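You operate a simulated robot arm through the tools that you are given. There is no shell and no other tool. Be economical: measure what you need, move in short steps, check, and stop when the job is done.

The job below is to be done with a simulated robot arm. You get a single attempt, and the scene is never put back.

## Task
Put the tag labelled "Reject" from the packing bench on the white dough disc there and the tag labelled "Resting" on top of the links carton.

It is judged by the outcome, as a careful person would: the job done as asked, and still so three seconds after it is handed in. It fails if anything else is knocked over, pushed out of place, dropped, spilled or broken.

## Robot
A 7-joint arm with a two-finger parallel gripper, fixed in place. Base frame: the origin is at the foot of the arm, x ahead of it, y to its left, z up; the work surface is at about z = 0. Units: m, degrees, N and s.
With the tool pointing down near the work surface it reaches from about 0.24 to 0.62 m from the base axis. Its first joint turns from -66.0 to 66.0 degrees. Payload 2.6 kg.
Tool frame: the origin (TCP) lies between the finger pads and is the grasp point; the fingertips stand 0.03 m ahead of it; z points along the fingers, y is the line along which they close. Largest opening 0.094 m; finger width 0.028, thickness 0.01; the body of the gripper, 0.05 by 0.096 m, starts 0.055 m behind the TCP.
Orientation is that of the tool frame in the base frame, as a unit quaternion [x, y, z, w]. With the fingers straight down and closing along the base's y, the tool's x points along the base's -x, its y along +y and its z along -z.

## Interface
- The arm moves only by the tool arm_command. Its argument "targets" is a list of rows, each a list of 2 entries, a list of its own where there are three numbers: the shift along the base's x, y, z in units of 300 mm (1.0 is 300 mm), then the turn, a rotation vector about the base's x, y, z in units of 180 degrees (1.0 is 180 degrees). In form: [[[tx, ty, tz], [rx, ry, rz]], ...]. A call has 1 to 8 rows; each row is the pose to reach, as a shift and turn from the pose commanded when the call began. "hand" is the finger opening in m, from 0 to 0.094, set as the call begins (left out, the last holds). A call with a number of a shift or a turn outside -1 to 1 is refused whole. Rows are played at 5 a second. More than 0.05 m and 8.6 degrees between two rows, or a gripper value outside its range, and nothing of the call is played. Where a pose cannot be reached the arm comes as near as it can. A force on the tool above 40 N (or 10 N above the force at the start of the call, whichever is more), or a blocked arm, ends the call early, and 0.2 s more pass. Each finger travels about 0.072 m/s and halts on what it meets, pressing with about 43 N; the grip force reading is that of the motor and also rises with nothing between the fingers. The clock runs only during rows and for 0.2 s after the last one: add rows that repeat a pose to give the fingers time. It gives the time, the measured TCP pose, the force on the tool (base axes), the opening and the grip force at its end, in the units of the frame above (readings bear some noise).
- Cameras (640 x 400 px; columns grow to the right, rows downward): "scene" is fixed at [0.0394, 0.4259, 0.5684]; the picture's right is [-0.85, -0.53, 0.00], its down [-0.36, 0.57, -0.74] and it looks along [0.39, -0.62, -0.68] (base axes); focal length 341 px, centre (320, 200). "wrist" rides on the gripper at [0.076, 0.014, -0.102] in the tool frame; the picture's right is [-0.18, 0.98, 0.00], its down [-0.75, -0.14, -0.64] and it looks along [-0.63, -0.12, 0.77] (tool axes); focal length 243 px, centre (320, 200). There is no depth. A picture from a camera that has moved, and an enlarged one, comes with that camera's place and axes in the base frame and with its lens. The place of the scene camera against the robot may be out by one fixed shift of up to 0.025 m in any direction.
- capture(camera): a new picture of that camera. The clock stands still meanwhile.
- zoom(camera, box): a new picture of the part [left, top, right, bottom] of that camera's present view, enlarged. The clock stands still meanwhile.
- finish_job(): hands the job in; it is judged then, once.

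Go step by step. Nothing tells you positions but the pictures and the camera data: compare them with the known pose of the tool, close in by small moves and look again before you grip or let go. The budget is 90 turns and 46 pictures, counting those below and the enlarged ones. Unless the task says otherwise, let go and move clear before handing in, and close with one line.

The tools are called after "Request:" as name(argument=value, ...) on one line, values as JSON. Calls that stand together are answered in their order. arm_command: Moves the arm, as the interface text tells. Its arguments: {"type":"object","properties":{"targets":{"type":"array"},"hand":{"type":"number"}},"required":["targets"]} The other tools are called the same way: capture (camera) takes a picture; zoom (camera, box) takes an enlarged picture of a part of a camera's view; finish_job () hands the job in.

At the start:

```text
t: 0.0
position: [0.4471, -0.0258, 0.2082]
tool_rot: [0.0, 1.0, 0.0, 0.0]
ft_force: [0.3, -0.2, 0.1]
finger_gap: 0.0939
grasp_force: 0.0
```

scene: 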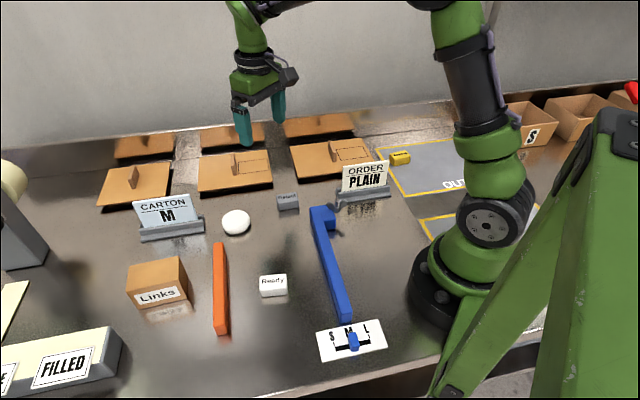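
wrist: 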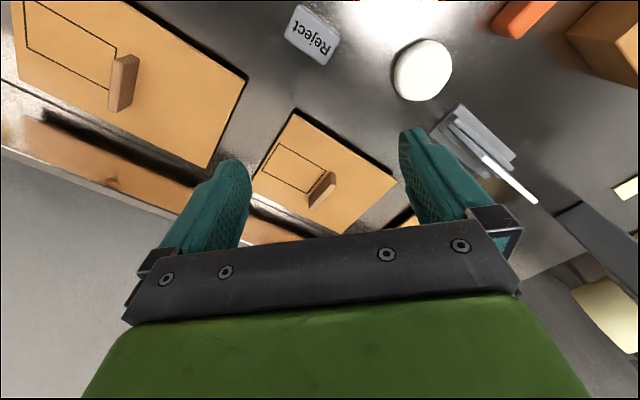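

I see a grey tag that reads "Reject", a white one that reads "Ready", and a yellow tag by the OUT area that could be "Resting". I'll zoom in to check them.

Request:
zoom(camera="scene", box=[340, 130, 440, 193])

Request:
zoom(camera="scene", box=[120, 170, 320, 295])

```text
6.35 times, centred on (390, 162) of scene
camera zoom: at [0.0394, 0.4259, 0.5684], right [-0.85, -0.53, 0.0], down [-0.36, 0.57, -0.74], along [0.39, -0.62, -0.68], focal length 2168 px, centre (-124, 444)
```

zoom: 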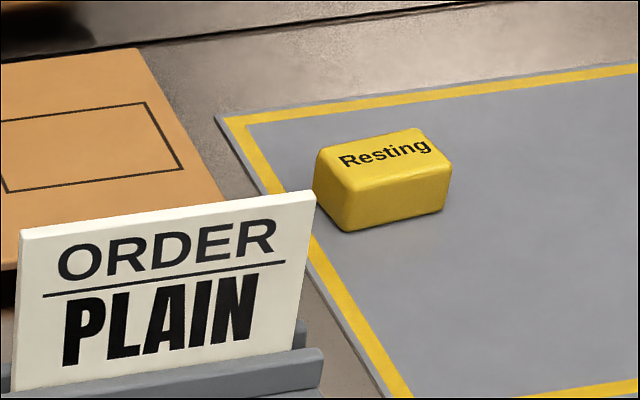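

```text
3.20 times, centred on (220, 232) of scene
camera zoom: at [0.0394, 0.4259, 0.5684], right [-0.85, -0.53, 0.0], down [-0.36, 0.57, -0.74], along [0.39, -0.62, -0.68], focal length 1092 px, centre (640, 96)
```

zoom: 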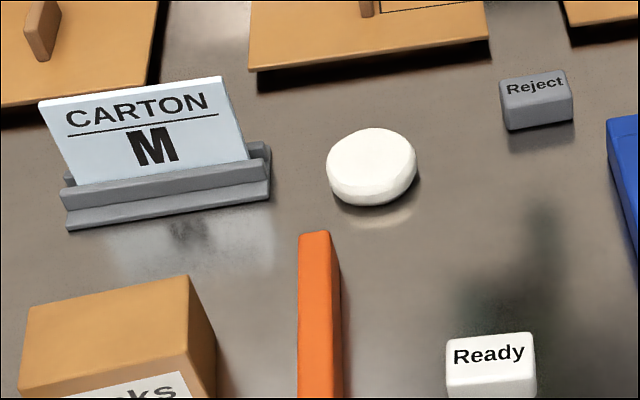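

The yellow tag is "Resting". I put Reject at about (0.40, -0.03), the disc at about (0.45, 0.08) and Resting at about (0.24, -0.34). I'll go above Reject for a closer look.

Request:
arm_command(targets=[[[-0.08, 0, -0.08], [0, 0, 0]], [[-0.15, 0, -0.16], [0, 0, 0]], [[-0.15, 0, -0.26], [0, 0, 0]]])

Request:
capture(camera="wrist")

Request:
zoom(camera="scene", box=[120, 170, 320, 295])

```text
t: 0.8
position: [0.3999, -0.025, 0.1304]
tool_rot: [0.0, 1.0, 0.001, 0.0]
ft_force: [0.2, 0.0, 0.5]
finger_gap: 0.0942
grasp_force: 0.1
```

```text
41 pictures are left
camera wrist: at [0.324, -0.0111, 0.2341], right [0.18, 0.98, 0.0], down [0.75, -0.14, 0.64], along [0.63, -0.12, -0.77], focal length 243 px, centre (320, 200)
```

wrist: 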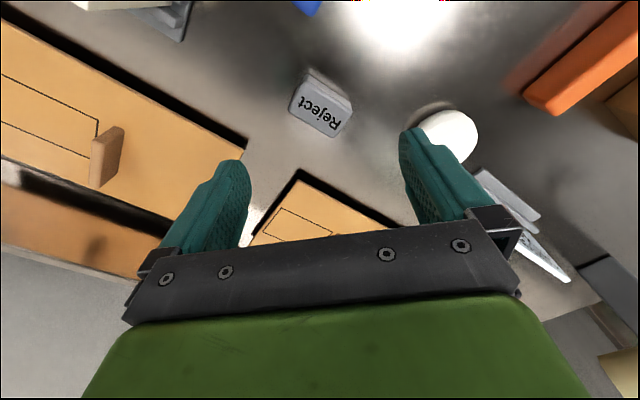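

```text
3.20 times, centred on (220, 232) of scene
camera zoom: at [0.0394, 0.4259, 0.5684], right [-0.85, -0.53, 0.0], down [-0.36, 0.57, -0.74], along [0.39, -0.62, -0.68], focal length 1092 px, centre (640, 96)
```

zoom: 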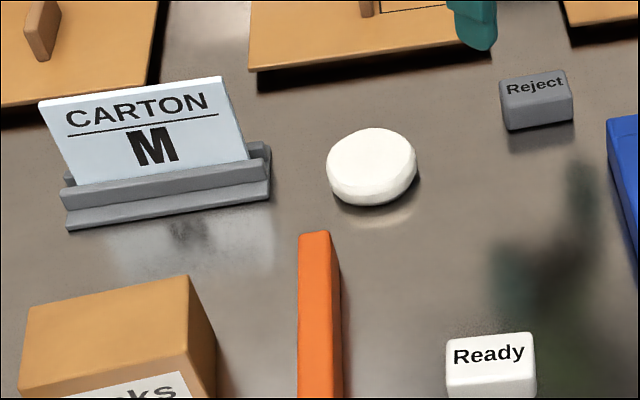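

I need the tag's exact edges, so I'll zoom in on it.

Request:
zoom(camera="wrist", box=[272, 55, 368, 150])

```text
4.21 times, centred on (320, 102) of wrist
camera zoom: at [0.324, -0.0111, 0.2341], right [0.18, 0.98, 0.0], down [0.75, -0.14, 0.64], along [0.63, -0.12, -0.77], focal length 1022 px, centre (320, 610)
```

zoom: 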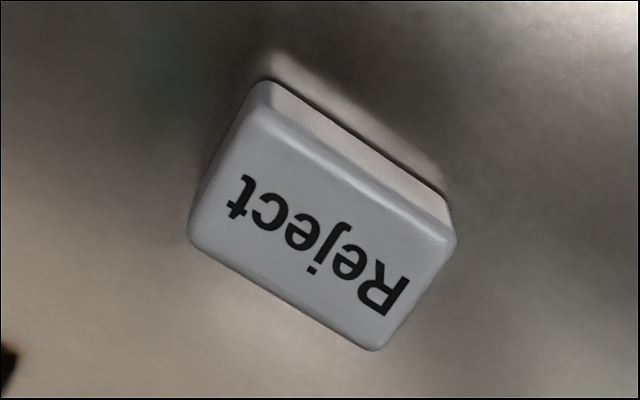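

Reject's top face is about 46×28 mm and 24 mm high, centred near (0.399, -0.025), with its long axis at about 46° in base. I'll turn the tool by +46.6° to grip across the short side, then look again.

Request:
arm_command(targets=[[[0, 0, 0], [0, 0, 0.043]], [[0, 0, 0], [0, 0, 0.086]], [[0, 0, 0], [0, 0, 0.129]], [[0, 0, -0.05], [0, 0, 0.172]], [[-0.005, 0, -0.1], [0, 0, 0.215]], [[-0.005, 0, -0.15], [0, 0, 0.259]], [[-0.005, 0, -0.15], [0, 0, 0.259]]], hand=0.06)

Request:
capture(camera="wrist")

```text
t: 2.4
position: [0.3999, -0.0277, 0.0854]
tool_rot: [-0.396, 0.918, 0.001, 0.001]
ft_force: [0.1, -0.7, -0.2]
finger_gap: 0.06
grasp_force: 0.1
```

```text
38 pictures are left
camera wrist: at [0.3367, -0.0721, 0.1883], right [-0.59, 0.81, 0.0], down [0.62, 0.45, 0.64], along [0.52, 0.38, -0.77], focal length 243 px, centre (320, 200)
```

wrist: 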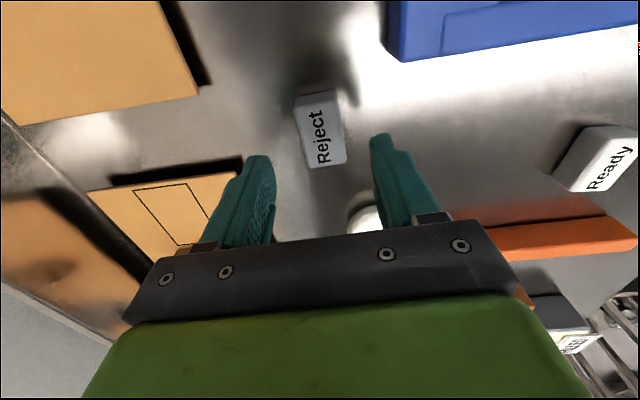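

The tag sits between the fingers and is lined up with them. I'll lower to z≈0.034 and check before closing.

Request:
arm_command(targets=[[[0, 0.003, -0.06], [0, 0, 0]], [[0, 0.003, -0.12], [0, 0, 0]], [[0, 0.003, -0.17], [0, 0, 0]], [[0, 0.003, -0.17], [0, 0, 0]]])

Request:
capture(camera="wrist")

```text
t: 3.4
position: [0.4006, -0.0238, 0.0355]
tool_rot: [-0.396, 0.918, 0.0, 0.0]
ft_force: [0.1, -0.5, -0.3]
finger_gap: 0.06
grasp_force: 0.0
```

```text
37 pictures are left
camera wrist: at [0.3376, -0.0704, 0.1381], right [-0.59, 0.81, 0.0], down [0.62, 0.45, 0.64], along [0.52, 0.38, -0.77], focal length 243 px, centre (320, 200)
```

wrist: 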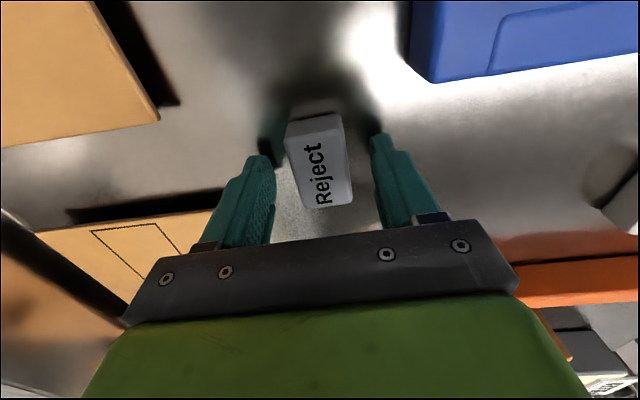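

The fingers straddle the tag, but it may be off-centre along its length. I'll zoom in to measure that.

Request:
zoom(camera="wrist", box=[240, 90, 400, 220])

```text
3.08 times, centred on (320, 155) of wrist
camera zoom: at [0.3376, -0.0704, 0.1381], right [-0.59, 0.81, 0.0], down [0.62, 0.45, 0.64], along [0.52, 0.38, -0.77], focal length 746 px, centre (320, 338)
```

zoom: 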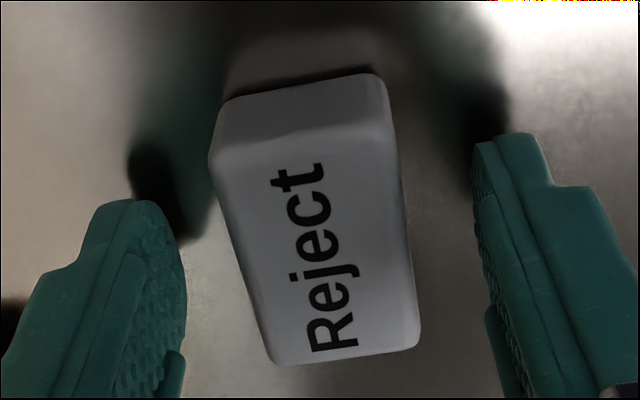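

It is centred within 2 mm and aligned. I'll close on it.

Request:
arm_command(targets=[[[0, 0, 0], [0, 0, 0]], [[0, 0, 0], [0, 0, 0]], [[0, 0, 0], [0, 0, 0]], [[0, 0, 0], [0, 0, 0]]], hand=0.015)

Request:
arm_command(targets=[[[0, 0, 0.1], [0, 0, 0]], [[0, 0, 0.2], [0, 0, 0]], [[0, 0, 0.25], [0, 0, 0]], [[0, 0, 0.25], [0, 0, 0]]])

Request:
capture(camera="wrist")

Request:
capture(camera="scene")

```text
t: 4.4
position: [0.4012, -0.0245, 0.0356]
tool_rot: [-0.396, 0.918, 0.0, 0.0]
ft_force: [-0.4, 0.2, -0.4]
finger_gap: 0.0306
grasp_force: 42.9
```

```text
t: 5.4
position: [0.4006, -0.0238, 0.1097]
tool_rot: [-0.395, 0.919, 0.001, 0.0]
ft_force: [-0.5, 0.7, 0.6]
finger_gap: 0.0149
grasp_force: 0.0
```

```text
35 pictures are left
camera wrist: at [0.3376, -0.0703, 0.2123], right [-0.59, 0.81, 0.0], down [0.62, 0.45, 0.64], along [0.52, 0.38, -0.77], focal length 243 px, centre (320, 200)
```

wrist: 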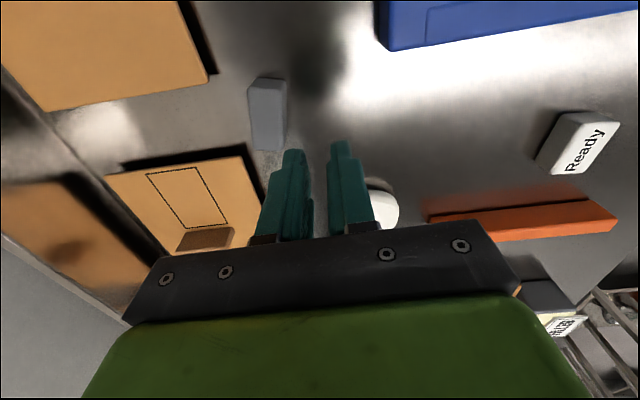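

```text
34 pictures are left
```

scene: 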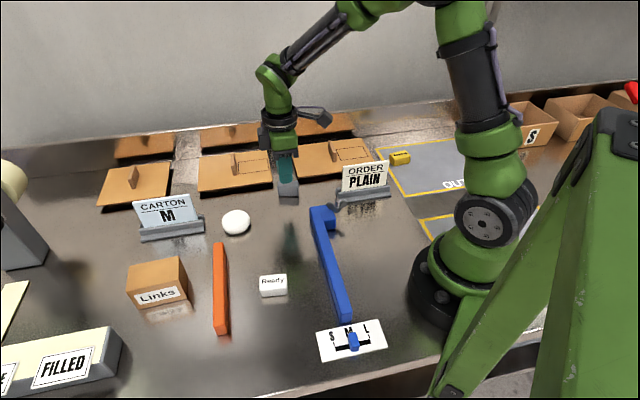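

The tag slipped out during the lift and is back on the bench, possibly on its side. I'll look closer.

Request:
zoom(camera="wrist", box=[210, 50, 330, 170])

Request:
zoom(camera="scene", box=[240, 140, 340, 203])

```text
3.33 times, centred on (270, 110) of wrist
camera zoom: at [0.3376, -0.0703, 0.2123], right [-0.59, 0.81, 0.0], down [0.62, 0.45, 0.64], along [0.52, 0.38, -0.77], focal length 809 px, centre (487, 500)
```

zoom: 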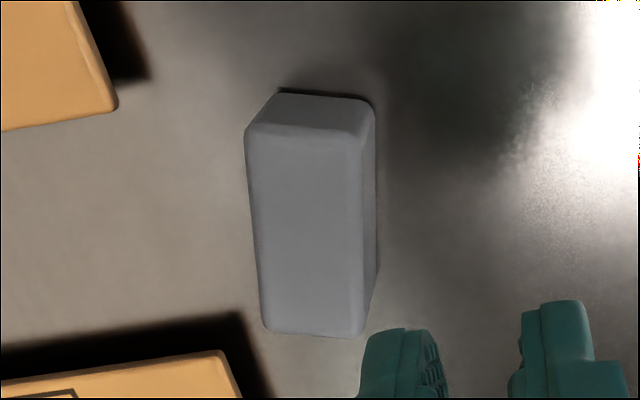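

```text
6.35 times, centred on (290, 172) of scene
camera zoom: at [0.0394, 0.4259, 0.5684], right [-0.85, -0.53, 0.0], down [-0.36, 0.57, -0.74], along [0.39, -0.62, -0.68], focal length 2168 px, centre (510, 381)
```

zoom: 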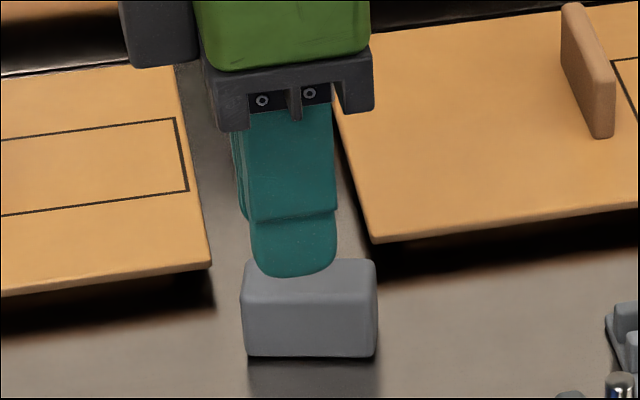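

The tag has rolled onto its side: its label faces away from the scene camera, and it lies at about (0.423, -0.059) with its long axis near 31°. I'll realign over it, open and look.

Request:
arm_command(targets=[[[0.03, -0.05, 0], [0, 0, -0.042]], [[0.075, -0.113, 0], [0, 0, -0.084]], [[0.075, -0.113, -0.08], [0, 0, -0.084]], [[0.075, -0.113, -0.08], [0, 0, -0.084]]], hand=0.052)

Request:
capture(camera="wrist")

```text
t: 6.4
position: [0.423, -0.058, 0.0861]
tool_rot: [-0.271, 0.962, 0.0, -0.001]
ft_force: [0.6, 0.2, 0.7]
finger_gap: 0.0522
grasp_force: 0.1
```

```text
31 pictures are left
camera wrist: at [0.3512, -0.0863, 0.1881], right [-0.36, 0.93, 0.0], down [0.72, 0.27, 0.64], along [0.6, 0.23, -0.77], focal length 243 px, centre (320, 200)
```

wrist: 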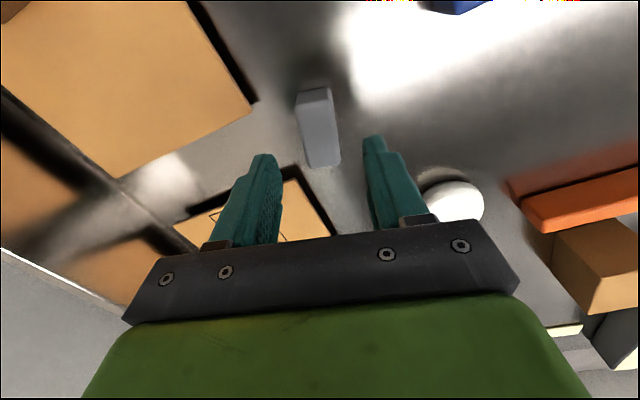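

The fingers straddle the tag. I'll shift slightly along it, lower to almost touch the bench, close, and lift just a little.

Request:
arm_command(targets=[[[-0.01, -0.005, -0.06], [0, 0, 0]], [[-0.01, -0.005, -0.12], [0, 0, 0]], [[-0.01, -0.005, -0.179], [0, 0, 0]], [[-0.01, -0.005, -0.179], [0, 0, 0]]])

Request:
arm_command(targets=[[[0, 0, 0], [0, 0, 0]], [[0, 0, 0], [0, 0, 0]], [[0, 0, 0], [0, 0, 0]], [[0, 0, 0], [0, 0, 0]]], hand=0.0)

Request:
arm_command(targets=[[[0, 0, 0.01], [0, 0, 0]], [[0, 0, 0.02], [0, 0, 0]], [[0, 0, 0.03], [0, 0, 0]], [[0, 0, 0.04], [0, 0, 0]]])

Request:
capture(camera="wrist")

```text
t: 7.4
position: [0.4212, -0.0604, 0.0312]
tool_rot: [-0.271, 0.962, 0.0, 0.0]
ft_force: [0.2, -0.5, -0.1]
finger_gap: 0.0521
grasp_force: 0.1
```

```text
t: 8.4
position: [0.4208, -0.0609, 0.0321]
tool_rot: [-0.271, 0.963, -0.001, 0.0]
ft_force: [0.5, -0.6, 0.2]
finger_gap: 0.0294
grasp_force: 43.0
```

```text
t: 9.4
position: [0.4196, -0.0606, 0.0444]
tool_rot: [-0.272, 0.962, 0.0, 0.0]
ft_force: [-0.7, 0.4, -0.8]
finger_gap: 0.029
grasp_force: 43.2
```

```text
30 pictures are left
camera wrist: at [0.3473, -0.0883, 0.147], right [-0.36, 0.93, 0.0], down [0.72, 0.27, 0.64], along [0.6, 0.23, -0.77], focal length 243 px, centre (320, 200)
```

wrist: 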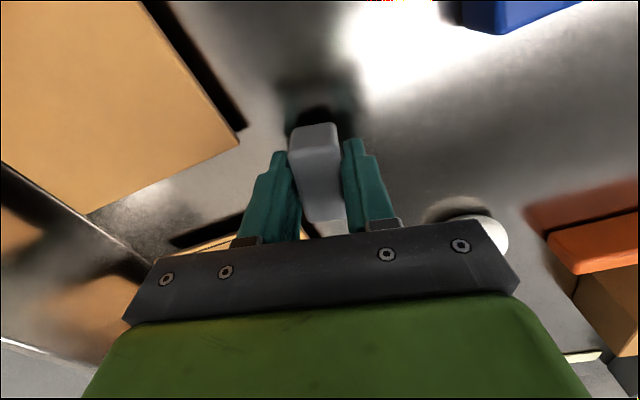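

The tag seems to be held 12 mm up. I'll hold for a moment and lift a little more to see whether the grip creeps.

Request:
arm_command(targets=[[[0, 0, 0.01], [0, 0, 0]], [[0, 0, 0.02], [0, 0, 0]], [[0, 0, 0.03], [0, 0, 0]], [[0, 0, 0.04], [0, 0, 0]], [[0, 0, 0.04], [0, 0, 0]]])

Request:
zoom(camera="wrist", box=[240, 90, 400, 250])

Request:
zoom(camera="scene", box=[220, 150, 320, 213])

```text
t: 10.6
position: [0.4202, -0.0597, 0.0576]
tool_rot: [-0.272, 0.962, 0.0, -0.001]
ft_force: [-0.1, -0.3, -0.3]
finger_gap: 0.0292
grasp_force: 42.8
```

```text
2.50 times, centred on (320, 170) of wrist
camera zoom: at [0.3473, -0.0889, 0.1593], right [-0.36, 0.93, 0.0], down [0.72, 0.27, 0.64], along [0.6, 0.23, -0.77], focal length 606 px, centre (320, 275)
```

zoom: 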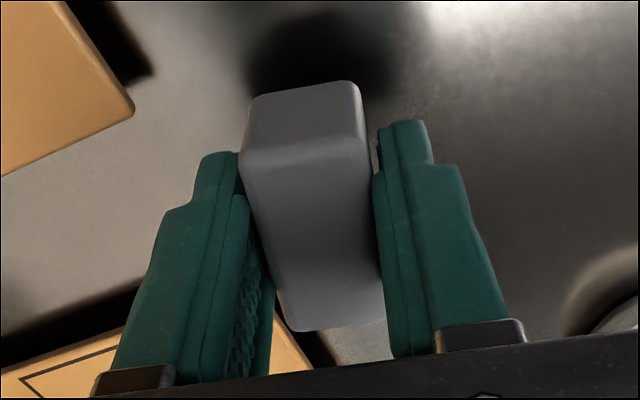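

```text
6.35 times, centred on (270, 182) of scene
camera zoom: at [0.0394, 0.4259, 0.5684], right [-0.85, -0.53, 0.0], down [-0.36, 0.57, -0.74], along [0.39, -0.62, -0.68], focal length 2168 px, centre (638, 318)
```

zoom: 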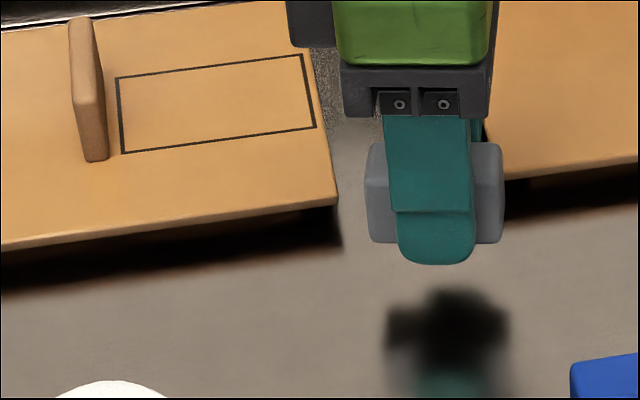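

The grip is firm. I'll carry the tag to the open spot near (0.40, -0.01), turn it by 40° on the way, and set it down so I can re-grip it by the ends and turn it label-up.

Request:
arm_command(targets=[[[0, 0.02, 0.04], [0, 0, 0.044]], [[-0.02, 0.06, 0.06], [0, 0, 0.088]], [[-0.04, 0.11, 0.06], [0, 0, 0.132]], [[-0.067, 0.168, 0.04], [0, 0, 0.176]], [[-0.067, 0.168, 0], [0, 0, 0.222]], [[-0.067, 0.168, -0.04], [0, 0, 0.222]], [[-0.067, 0.168, -0.073], [0, 0, 0.222]], [[-0.067, 0.168, -0.077], [0, 0, 0.222]]])

Request:
capture(camera="wrist")

```text
t: 12.4
position: [0.3993, -0.0108, 0.0335]
tool_rot: [-0.584, 0.812, 0.0, 0.0]
ft_force: [-0.2, -0.6, -0.8]
finger_gap: 0.0292
grasp_force: 42.9
```

```text
27 pictures are left
camera wrist: at [0.3615, -0.0776, 0.1358], right [-0.87, 0.49, 0.0], down [0.37, 0.67, 0.64], along [0.31, 0.56, -0.77], focal length 243 px, centre (320, 200)
```

wrist: 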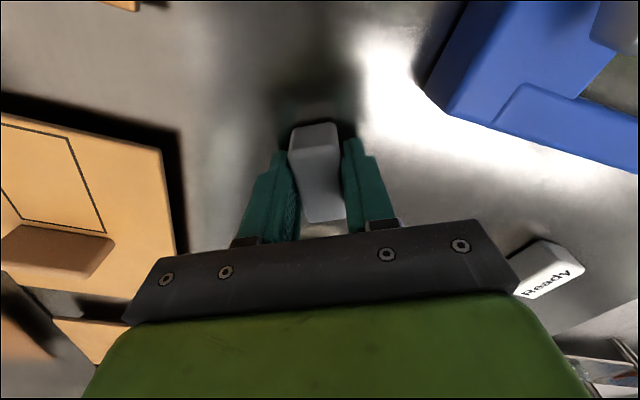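

The tag is about 1 mm above the bench. I'll lower that last bit, open and back off upward.

Request:
arm_command(targets=[[[0, 0, -0.004], [0, 0, 0]], [[0, 0, -0.004], [0, 0, 0]]])

Request:
arm_command(targets=[[[0, 0, 0], [0, 0, 0]], [[0, 0, 0], [0, 0, 0]], [[0, 0, 0.05], [0, 0, 0]], [[0, 0, 0.15], [0, 0, 0]], [[0, 0, 0.25], [0, 0, 0]], [[0, 0, 0.25], [0, 0, 0]]], hand=0.056)

Request:
capture(camera="wrist")

```text
t: 13.0
position: [0.3992, -0.0096, 0.0322]
tool_rot: [-0.584, 0.811, 0.0, 0.0]
ft_force: [0.5, 0.4, -1.3]
finger_gap: 0.0295
grasp_force: 42.6
```

```text
t: 14.4
position: [0.3996, -0.0097, 0.1079]
tool_rot: [-0.584, 0.812, 0.0, 0.0]
ft_force: [0.4, -1.4, -0.5]
finger_gap: 0.0563
grasp_force: 0.2
```

```text
26 pictures are left
camera wrist: at [0.3617, -0.0776, 0.2107], right [-0.87, 0.49, 0.0], down [0.37, 0.67, 0.64], along [0.31, 0.56, -0.77], focal length 243 px, centre (320, 200)
```

wrist: 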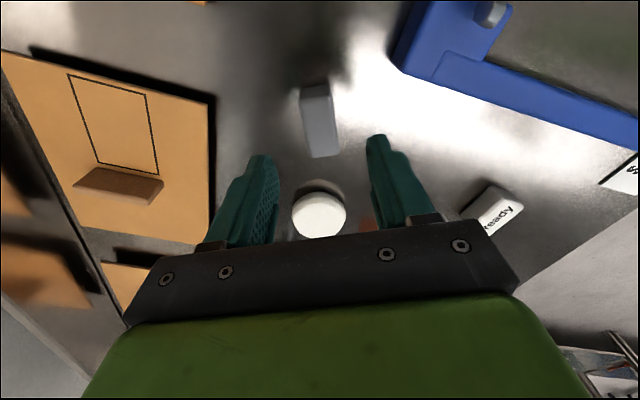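

The tag stands free on its side. I'll zoom in for its exact pose.

Request:
zoom(camera="wrist", box=[272, 70, 368, 166])

```text
4.17 times, centred on (320, 118) of wrist
camera zoom: at [0.3617, -0.0776, 0.2107], right [-0.87, 0.49, 0.0], down [0.37, 0.67, 0.64], along [0.31, 0.56, -0.77], focal length 1011 px, centre (320, 542)
```

zoom: 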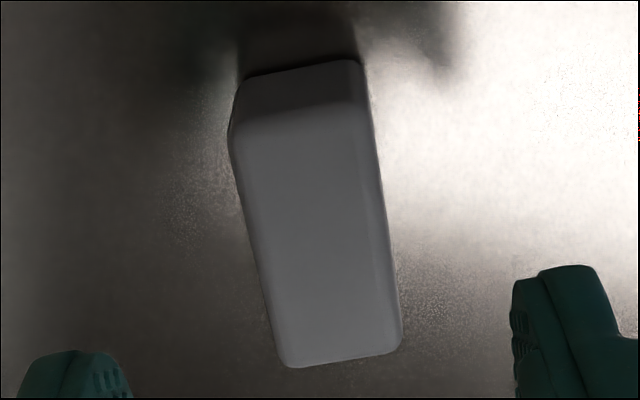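

The tag is at (0.400, -0.0075) with its long axis at 71.5°, and its label should face +x. I'll turn the tool by -90° to close on the ends.

Request:
arm_command(targets=[[[0, 0, 0.03], [0, 0, -0.047]], [[0, 0, 0.06], [0, 0, -0.094]], [[0, 0, 0.09], [0, 0, -0.141]], [[0, 0, 0.12], [0, 0, -0.188]], [[0, 0, 0.15], [0, 0, -0.235]], [[0, 0, 0.15], [0, 0, -0.282]], [[0, 0, 0.15], [0, 0, -0.329]], [[0, 0, 0.15], [0, 0, -0.376]]], hand=0.072)

Request:
arm_command(targets=[[[0, 0, 0], [0, 0, -0.042]], [[0, 0, 0], [0, 0, -0.084]], [[0, 0, 0], [0, 0, -0.123]]])

Request:
arm_command(targets=[[[0, 0, 0], [0.0149, 0.0446, 0]], [[0, 0, 0], [0.0298, 0.0891, 0]], [[0, 0, 0], [0.0446, 0.1337, 0]], [[0, 0, 0], [0.0595, 0.178, 0]], [[0, 0, 0], [0.0744, 0.2225, 0]], [[0, 0, 0], [0.0793, 0.237, 0]], [[0, 0, 0], [0.0793, 0.237, 0]]])

Request:
capture(camera="wrist")

Request:
capture(camera="scene")

```text
t: 16.2
position: [0.4009, -0.0104, 0.1511]
tool_rot: [-0.032, 0.999, 0.0, 0.0]
ft_force: [-0.4, -0.1, -0.9]
finger_gap: 0.072
grasp_force: 0.0
```

```text
t: 17.0
position: [0.3991, -0.0102, 0.1507]
tool_rot: [0.16, 0.987, -0.001, 0.0]
ft_force: [0.3, 0.4, 0.1]
finger_gap: 0.0721
grasp_force: 0.0
```

```text
t: 18.6
position: [0.3993, -0.0096, 0.1508]
tool_rot: [0.148, 0.912, 0.063, -0.378]
ft_force: [0.5, -0.2, -0.7]
finger_gap: 0.0721
grasp_force: 0.1
```

```text
24 pictures are left
camera wrist: at [0.4212, -0.0025, 0.2779], right [0.43, 0.89, -0.13], down [0.89, -0.44, -0.08], along [-0.13, -0.08, -0.99], focal length 243 px, centre (320, 200)
```

wrist: 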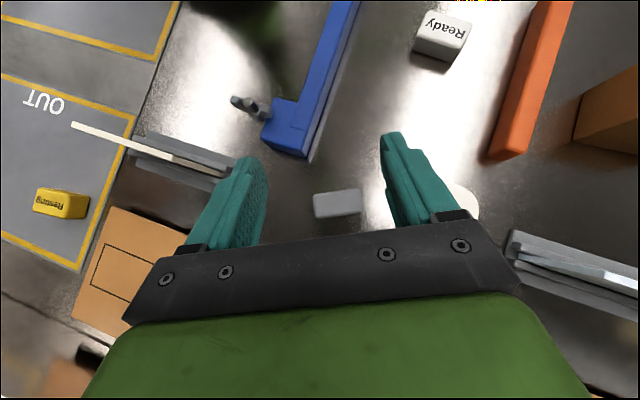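

```text
23 pictures are left
```

scene: 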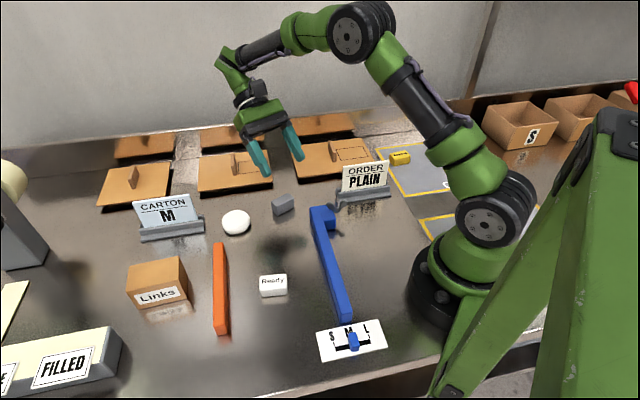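

The 45° tilt is reachable and the tag still measures at (0.400, -0.007). I'll lower the tilted fingers to straddle its ends.

Request:
arm_command(targets=[[[0.033, -0.003, -0.1], [0, 0, 0]], [[0.033, -0.003, -0.2], [0, 0, 0]], [[0.033, -0.003, -0.28], [0, 0, 0]], [[0.033, -0.003, -0.34], [0, 0, 0]], [[0.033, -0.003, -0.37], [0, 0, 0]], [[0.033, -0.003, -0.39], [0, 0, 0]], [[0.033, -0.003, -0.4], [0, 0, 0]]])

Request:
capture(camera="wrist")

Request:
zoom(camera="scene", box=[220, 150, 340, 225])

```text
t: 20.2
position: [0.4093, -0.012, 0.0313]
tool_rot: [0.148, 0.912, 0.062, -0.377]
ft_force: [0.5, -0.3, -0.1]
finger_gap: 0.072
grasp_force: 0.1
```

```text
22 pictures are left
camera wrist: at [0.431, -0.0032, 0.1587], right [0.43, 0.89, -0.13], down [0.89, -0.45, -0.08], along [-0.13, -0.08, -0.99], focal length 243 px, centre (320, 200)
```

wrist: 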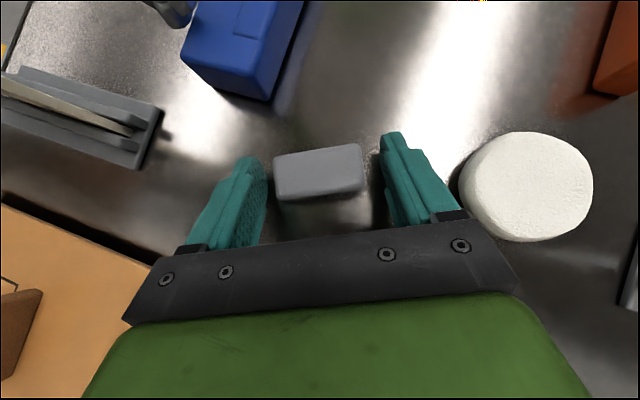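

```text
5.33 times, centred on (280, 188) of scene
camera zoom: at [0.0394, 0.4259, 0.5684], right [-0.85, -0.53, 0.0], down [-0.36, 0.57, -0.74], along [0.39, -0.62, -0.68], focal length 1821 px, centre (533, 267)
```

zoom: 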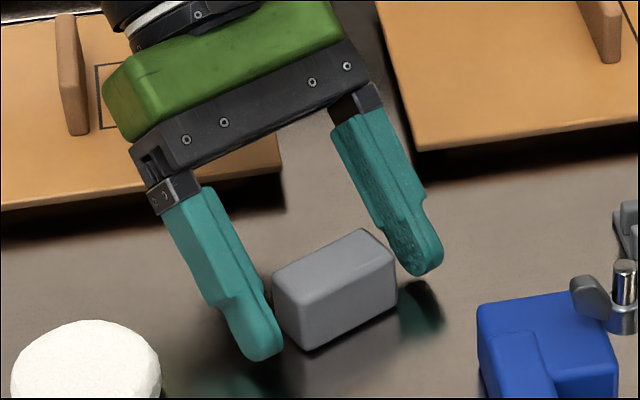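

The fingers straddle the ends properly. I'll close, lift slightly and check.

Request:
arm_command(targets=[[[0, 0, 0], [0, 0, 0]], [[0, 0, 0], [0, 0, 0]], [[0, 0, 0], [0, 0, 0]], [[0, 0, 0], [0, 0, 0]]], hand=0.0)

Request:
arm_command(targets=[[[0, 0, 0.015], [0, 0, 0]], [[0, 0, 0.03], [0, 0, 0]], [[0, 0, 0.05], [0, 0, 0]], [[0, 0, 0.07], [0, 0, 0]], [[0, 0, 0.09], [0, 0, 0]], [[0, 0, 0.12], [0, 0, 0]]])

Request:
capture(camera="wrist")

Request:
zoom(camera="scene", box=[220, 140, 340, 215])

```text
t: 21.2
position: [0.4081, -0.0113, 0.033]
tool_rot: [0.147, 0.912, 0.062, -0.377]
ft_force: [0.1, -0.8, -0.4]
finger_gap: 0.049
grasp_force: 43.0
```

```text
t: 22.6
position: [0.4084, -0.0119, 0.0682]
tool_rot: [0.148, 0.912, 0.062, -0.377]
ft_force: [-0.7, -0.3, -0.3]
finger_gap: 0.0491
grasp_force: 42.8
```

```text
20 pictures are left
camera wrist: at [0.4305, -0.0036, 0.1947], right [0.43, 0.89, -0.13], down [0.89, -0.45, -0.08], along [-0.13, -0.08, -0.99], focal length 243 px, centre (320, 200)
```

wrist: 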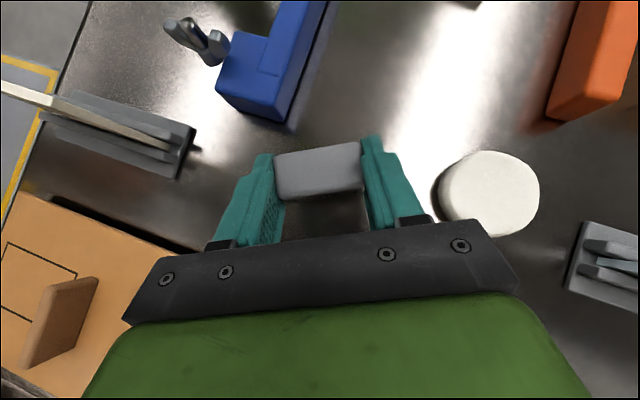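

```text
5.33 times, centred on (280, 178) of scene
camera zoom: at [0.0394, 0.4259, 0.5684], right [-0.85, -0.53, 0.0], down [-0.36, 0.57, -0.74], along [0.39, -0.62, -0.68], focal length 1821 px, centre (533, 320)
```

zoom: 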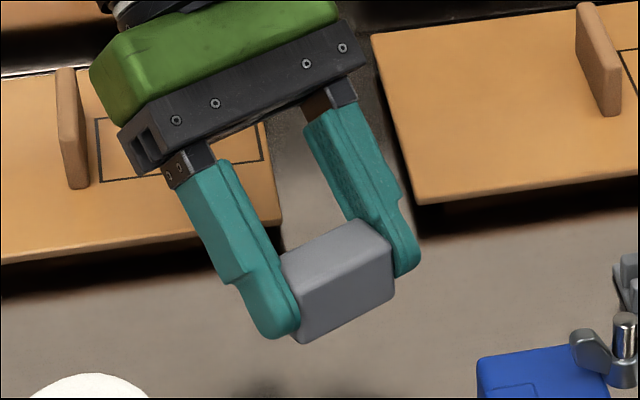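

The tag is held firmly by its ends. I'll raise it and roll the tool by -90° about the closing axis to bring the label up.

Request:
arm_command(targets=[[[0, 0, 0.06], [-0.0144, -0.0431, 0]], [[0, 0, 0.12], [-0.0288, -0.0863, 0]], [[0, 0, 0.18], [-0.0433, -0.1294, 0]], [[0, 0, 0.24], [-0.0577, -0.1726, 0]], [[0, 0, 0.27], [-0.0721, -0.2157, 0]], [[0, 0, 0.27], [-0.0865, -0.2588, 0]], [[0, 0, 0.27], [-0.1009, -0.302, 0]], [[0, 0, 0.27], [-0.1154, -0.3451, 0]]])

Request:
arm_command(targets=[[[0, 0, 0], [-0.0144, -0.0431, 0]], [[0, 0, 0], [-0.0288, -0.0863, 0]], [[0, 0, 0], [-0.0429, -0.1285, 0]], [[0, 0, 0], [-0.0429, -0.1285, 0]]])

Request:
capture(camera="scene")

Request:
capture(camera="wrist")

```text
t: 24.4
position: [0.4087, -0.0108, 0.149]
tool_rot: [0.158, 0.971, -0.029, 0.176]
ft_force: [0.1, 0.2, -0.2]
finger_gap: 0.0487
grasp_force: 43.1
```

```text
t: 25.4
position: [0.4085, -0.0132, 0.1485]
tool_rot: [0.15, 0.917, -0.065, 0.363]
ft_force: [-0.3, -0.3, -0.1]
finger_gap: 0.0488
grasp_force: 43.2
out of reach, approached as far as the arm can: row 3
```

```text
18 pictures are left
```

scene: 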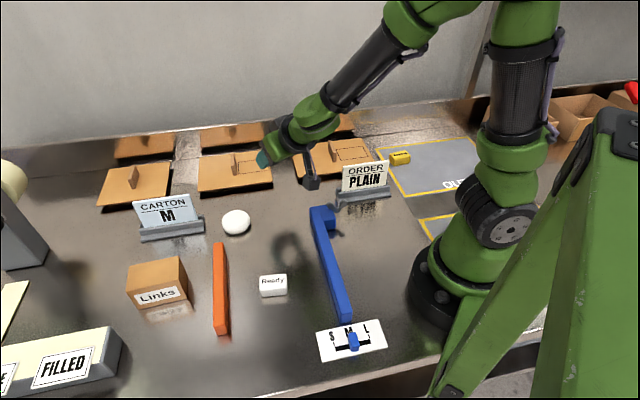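

```text
17 pictures are left
camera wrist: at [0.2944, 0.0412, 0.1705], right [0.44, 0.89, 0.12], down [0.06, -0.16, 0.99], along [0.89, -0.43, -0.12], focal length 243 px, centre (320, 200)
```

wrist: 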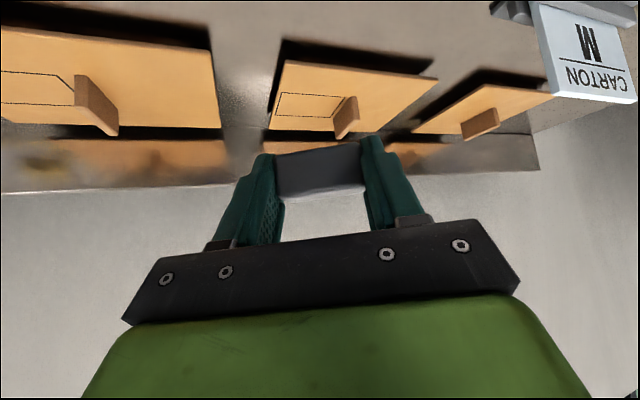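

The tool has rolled to about 43° outward, which is the arm's limit there, so the tag should now be label-up. I'll carry it over beside the disc and check by picture.

Request:
arm_command(targets=[[[0.02, 0.07, 0], [0, 0, 0]], [[0.04, 0.14, 0], [0, 0, 0]], [[0.06, 0.21, 0], [0, 0, 0]], [[0.08, 0.28, 0], [0, 0, 0]], [[0.09, 0.34, 0], [0, 0, 0]], [[0.09, 0.34, -0.06], [0, 0, 0]], [[0.09, 0.34, -0.06], [0, 0, 0]]])

Request:
zoom(camera="scene", box=[160, 130, 320, 250])

Request:
capture(camera="wrist")

```text
t: 27.0
position: [0.436, 0.091, 0.131]
tool_rot: [0.147, 0.913, -0.062, 0.377]
ft_force: [0.4, 0.3, -0.8]
finger_gap: 0.0485
grasp_force: 42.4
```

```text
3.33 times, centred on (240, 190) of scene
camera zoom: at [0.0394, 0.4259, 0.5684], right [-0.85, -0.53, 0.0], down [-0.36, 0.57, -0.74], along [0.39, -0.62, -0.68], focal length 1138 px, centre (587, 233)
```

zoom: 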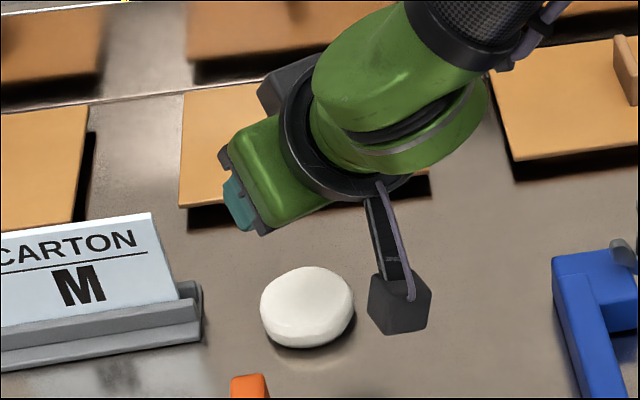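

```text
15 pictures are left
camera wrist: at [0.3208, 0.1441, 0.1493], right [0.43, 0.89, 0.13], down [0.03, -0.16, 0.99], along [0.9, -0.42, -0.1], focal length 243 px, centre (320, 200)
```

wrist: 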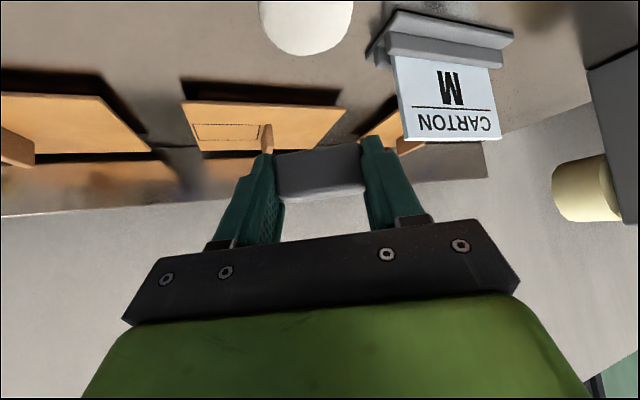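

The full 45° tilt is now reached and the tag is over the disc. I'll lower to about 15 mm above it and check alignment.

Request:
arm_command(targets=[[[0, 0, -0.06], [0, 0, 0]], [[0, 0, -0.12], [0, 0, 0]], [[0, 0, -0.18], [0, 0, 0]], [[0, 0, -0.23], [0, 0, 0]], [[0, 0, -0.23], [0, 0, 0]]])

Request:
zoom(camera="scene", box=[180, 170, 300, 260])

Request:
capture(camera="wrist")

```text
t: 28.2
position: [0.4363, 0.0917, 0.0613]
tool_rot: [0.147, 0.912, -0.061, 0.377]
ft_force: [0.0, -0.1, -0.5]
finger_gap: 0.0486
grasp_force: 42.8
```

```text
4.44 times, centred on (240, 215) of scene
camera zoom: at [0.0394, 0.4259, 0.5684], right [-0.85, -0.53, 0.0], down [-0.36, 0.57, -0.74], along [0.39, -0.62, -0.68], focal length 1517 px, centre (676, 133)
```

zoom: 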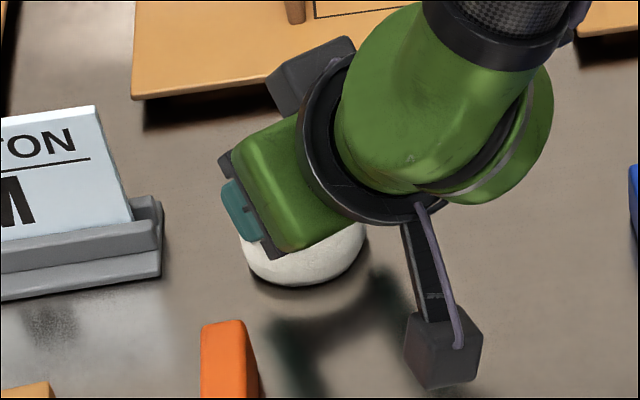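

```text
13 pictures are left
camera wrist: at [0.3213, 0.1448, 0.0799], right [0.43, 0.89, 0.13], down [0.03, -0.16, 0.99], along [0.9, -0.42, -0.1], focal length 243 px, centre (320, 200)
```

wrist: 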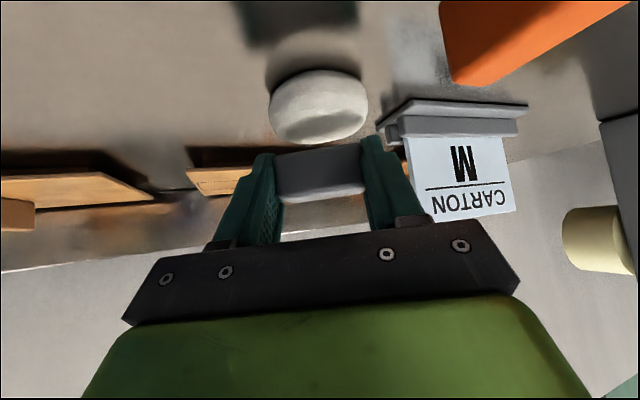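

Laterally and in depth, the tag is over the disc's centre to within about 4 mm. I'll lower gently and watch the force.

Request:
arm_command(targets=[[[0, 0, -0.006], [0, 0, 0]], [[0, 0, -0.012], [0, 0, 0]], [[0, 0, -0.018], [0, 0, 0]], [[0, 0, -0.025], [0, 0, 0]]])

Request:
zoom(camera="wrist", box=[240, 50, 400, 210])

```text
t: 29.2
position: [0.4354, 0.0908, 0.0541]
tool_rot: [0.148, 0.912, -0.062, 0.377]
ft_force: [-0.2, 0.0, -0.5]
finger_gap: 0.0488
grasp_force: 43.2
```

```text
2.50 times, centred on (320, 130) of wrist
camera zoom: at [0.3206, 0.1443, 0.073], right [0.43, 0.89, 0.13], down [0.03, -0.16, 0.99], along [0.9, -0.42, -0.1], focal length 606 px, centre (320, 375)
```

zoom: 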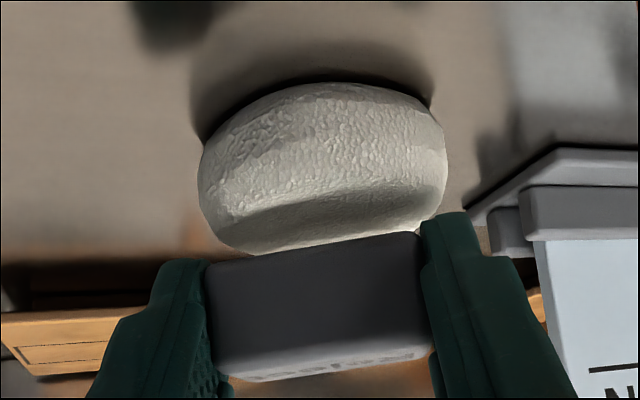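

The lettering shows on the upper face, so the label is up. There is still a small gap, so I'll lower further.

Request:
arm_command(targets=[[[0, 0, -0.005], [0, 0, 0]], [[0, 0, -0.01], [0, 0, 0]], [[0, 0, -0.015], [0, 0, 0]]])

Request:
arm_command(targets=[[[0, 0, -0.004], [0, 0, 0]], [[0, 0, -0.008], [0, 0, 0]]])

Request:
zoom(camera="wrist", box=[240, 50, 400, 210])

```text
t: 30.0
position: [0.439, 0.092, 0.0521]
tool_rot: [0.148, 0.911, -0.06, 0.381]
ft_force: [-12.5, 1.9, 31.6]
finger_gap: 0.0483
grasp_force: 43.0
```

```text
t: 30.5
position: [0.4383, 0.0919, 0.0534]
tool_rot: [0.148, 0.91, -0.059, 0.382]
ft_force: [-2.5, -0.5, 6.7]
finger_gap: 0.0489
grasp_force: 43.2
stopped in row 2: the force on the tool passed its limit (the readings are from after the stop); the commanded pose is now the measured one
```

```text
2.50 times, centred on (320, 130) of wrist
camera zoom: at [0.3231, 0.1449, 0.0703], right [0.43, 0.89, 0.14], down [0.02, -0.16, 0.99], along [0.9, -0.42, -0.09], focal length 606 px, centre (320, 375)
```

zoom: 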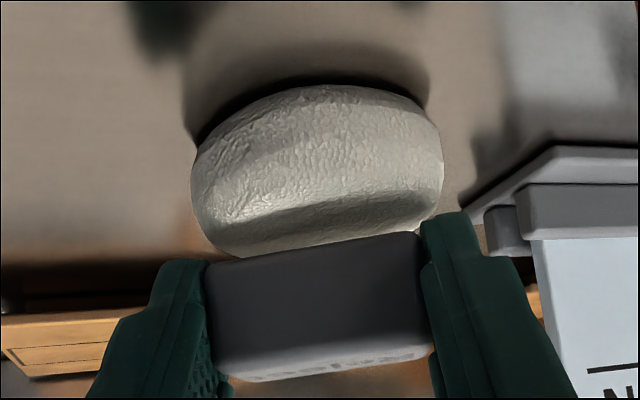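

Contact is made at z≈0.053, likely by the fingertip corners on the disc's rim, with the tag a few millimetres above its top. I'll ease up 1 mm, release, wait, and rise straight up.

Request:
arm_command(targets=[[[0, 0, 0.003], [0, 0, 0]], [[0, 0, 0.003], [0, 0, 0]]])

Request:
arm_command(targets=[[[0, 0, 0], [0, 0, 0]], [[0, 0, 0], [0, 0, 0]], [[0, 0, 0], [0, 0, 0]], [[0, 0, 0.04], [0, 0, 0]], [[0, 0, 0.12], [0, 0, 0]], [[0, 0, 0.24], [0, 0, 0]], [[0, 0, 0.36], [0, 0, 0]], [[0, 0, 0.42], [0, 0, 0]]], hand=0.07)

Request:
capture(camera="wrist")

```text
t: 31.1
position: [0.4377, 0.0914, 0.0528]
tool_rot: [0.149, 0.911, -0.06, 0.381]
ft_force: [1.2, -0.4, 3.4]
finger_gap: 0.0488
grasp_force: 42.8
```

```text
t: 32.9
position: [0.4388, 0.0911, 0.1802]
tool_rot: [0.148, 0.911, -0.06, 0.381]
ft_force: [0.2, 0.6, -0.3]
finger_gap: 0.0699
grasp_force: 0.0
```

```text
10 pictures are left
camera wrist: at [0.3228, 0.1447, 0.1983], right [0.43, 0.89, 0.13], down [0.02, -0.16, 0.99], along [0.9, -0.42, -0.09], focal length 243 px, centre (320, 200)
```

wrist: 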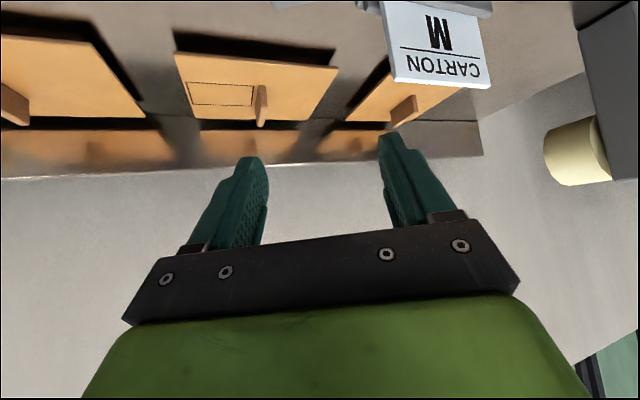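

The tag is released. I'll bring the tool back upright, then check with the scene camera while heading for Resting.

Request:
arm_command(targets=[[[0, 0, 0.03], [0.0141, 0.0422, 0]], [[0, 0, 0.06], [0.0282, 0.0844, 0]], [[0, 0, 0.09], [0.0423, 0.1266, 0]], [[0, 0, 0.1], [0.0564, 0.1688, 0]], [[0, 0, 0.1], [0.0704, 0.211, 0]], [[0, 0, 0.1], [0.0797, 0.2388, 0]]])

Request:
arm_command(targets=[[[-0.064, -0.1367, 0], [0, 0, -0.0189]], [[-0.128, -0.2734, 0], [0, 0, -0.0378]], [[-0.192, -0.41, 0], [0, 0, -0.0567]], [[-0.256, -0.5468, 0], [0, 0, -0.0756]], [[-0.32, -0.6835, 0], [0, 0, -0.0945]]])

Request:
arm_command(targets=[[[-0.064, -0.1367, -0.02], [0, 0, -0.0189]], [[-0.128, -0.2734, -0.04], [0, 0, -0.0378]], [[-0.192, -0.41, -0.06], [0, 0, -0.0567]], [[-0.256, -0.5468, -0.08], [0, 0, -0.0756]], [[-0.32, -0.6835, -0.1], [0, 0, -0.0945]], [[-0.32, -0.6835, -0.25], [0, 0, -0.0945]], [[-0.32, -0.6835, -0.25], [0, 0, -0.0945]]], hand=0.06)

Request:
capture(camera="wrist")

Request:
zoom(camera="scene", box=[120, 180, 280, 320])

```text
t: 34.3
position: [0.4382, 0.0926, 0.2097]
tool_rot: [0.161, 0.987, 0.003, 0.0]
ft_force: [-0.3, 0.1, 1.0]
finger_gap: 0.07
grasp_force: 0.0
```

```text
t: 35.5
position: [0.3431, -0.1152, 0.2099]
tool_rot: [0.305, 0.952, 0.001, 0.001]
ft_force: [-0.6, -1.1, 0.2]
finger_gap: 0.0697
grasp_force: 0.0
```

```text
t: 37.1
position: [0.2476, -0.3185, 0.1344]
tool_rot: [0.443, 0.896, 0.002, 0.001]
ft_force: [-1.2, 0.0, -0.5]
finger_gap: 0.06
grasp_force: 0.0
```

```text
9 pictures are left
camera wrist: at [0.2114, -0.2495, 0.2376], right [0.89, 0.45, 0.0], down [0.34, -0.69, 0.64], along [0.29, -0.57, -0.77], focal length 243 px, centre (320, 200)
```

wrist: 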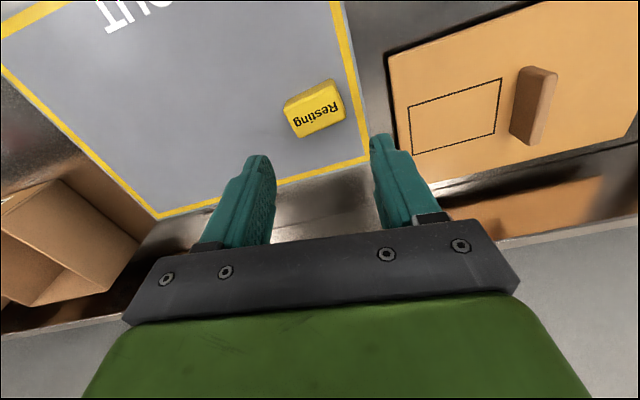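

```text
2.86 times, centred on (200, 250) of scene
camera zoom: at [0.0394, 0.4258, 0.5684], right [-0.85, -0.53, 0.0], down [-0.36, 0.57, -0.74], along [0.39, -0.62, -0.68], focal length 975 px, centre (663, 57)
```

zoom: 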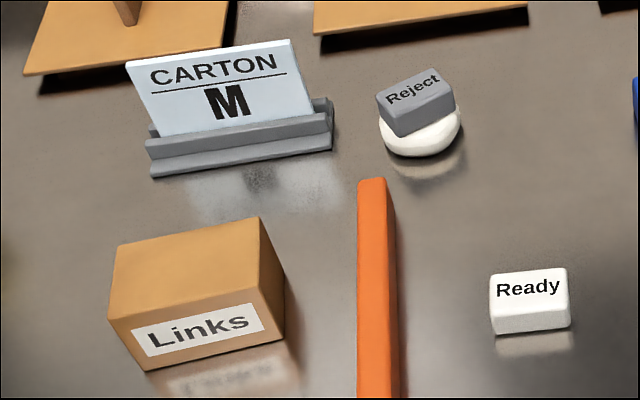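

Reject rests on the disc with its label up. Next I'll measure Resting precisely.

Request:
zoom(camera="wrist", box=[265, 60, 365, 160])

```text
4.00 times, centred on (315, 110) of wrist
camera zoom: at [0.2114, -0.2495, 0.2376], right [0.89, 0.45, 0.0], down [0.34, -0.69, 0.64], along [0.29, -0.57, -0.77], focal length 970 px, centre (340, 560)
```

zoom: 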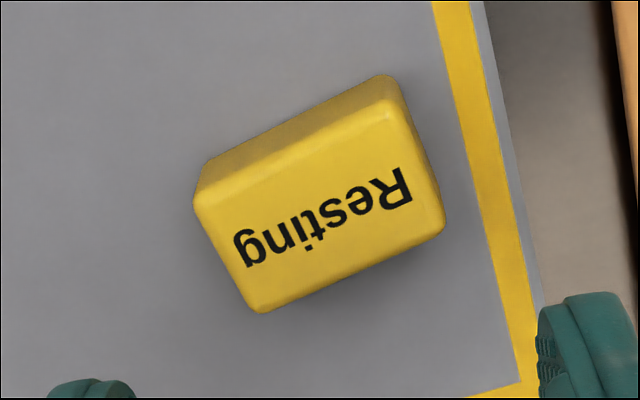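

Resting's centre is at (0.244, -0.320), with its long axis at about 51.5°. A +14° turn lets the fingers close on its ends. I'll lower around it, then grip.

Request:
arm_command(targets=[[[-0.008, -0.006, -0.03], [0, 0, 0.04]], [[-0.008, -0.006, -0.1], [0, 0, 0.078]], [[-0.008, -0.006, -0.17], [0, 0, 0.078]], [[-0.008, -0.006, -0.24], [0, 0, 0.078]], [[-0.008, -0.006, -0.3], [0, 0, 0.078]], [[-0.008, -0.006, -0.332], [0, 0, 0.078]], [[-0.008, -0.006, -0.332], [0, 0, 0.078]]], hand=0.074)

Request:
capture(camera="wrist")

```text
t: 38.7
position: [0.2439, -0.3193, 0.0348]
tool_rot: [0.329, 0.944, 0.001, 0.002]
ft_force: [0.5, -0.1, 0.5]
finger_gap: 0.0741
grasp_force: 0.1
```

```text
6 pictures are left
camera wrist: at [0.1933, -0.2614, 0.1374], right [0.76, 0.65, 0.0], down [0.5, -0.58, 0.64], along [0.42, -0.48, -0.77], focal length 243 px, centre (320, 200)
```

wrist: 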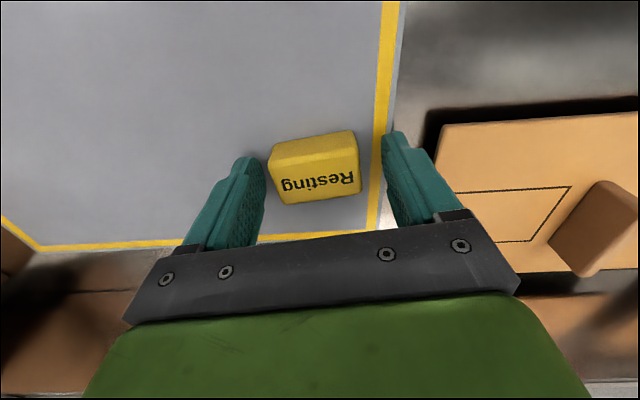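

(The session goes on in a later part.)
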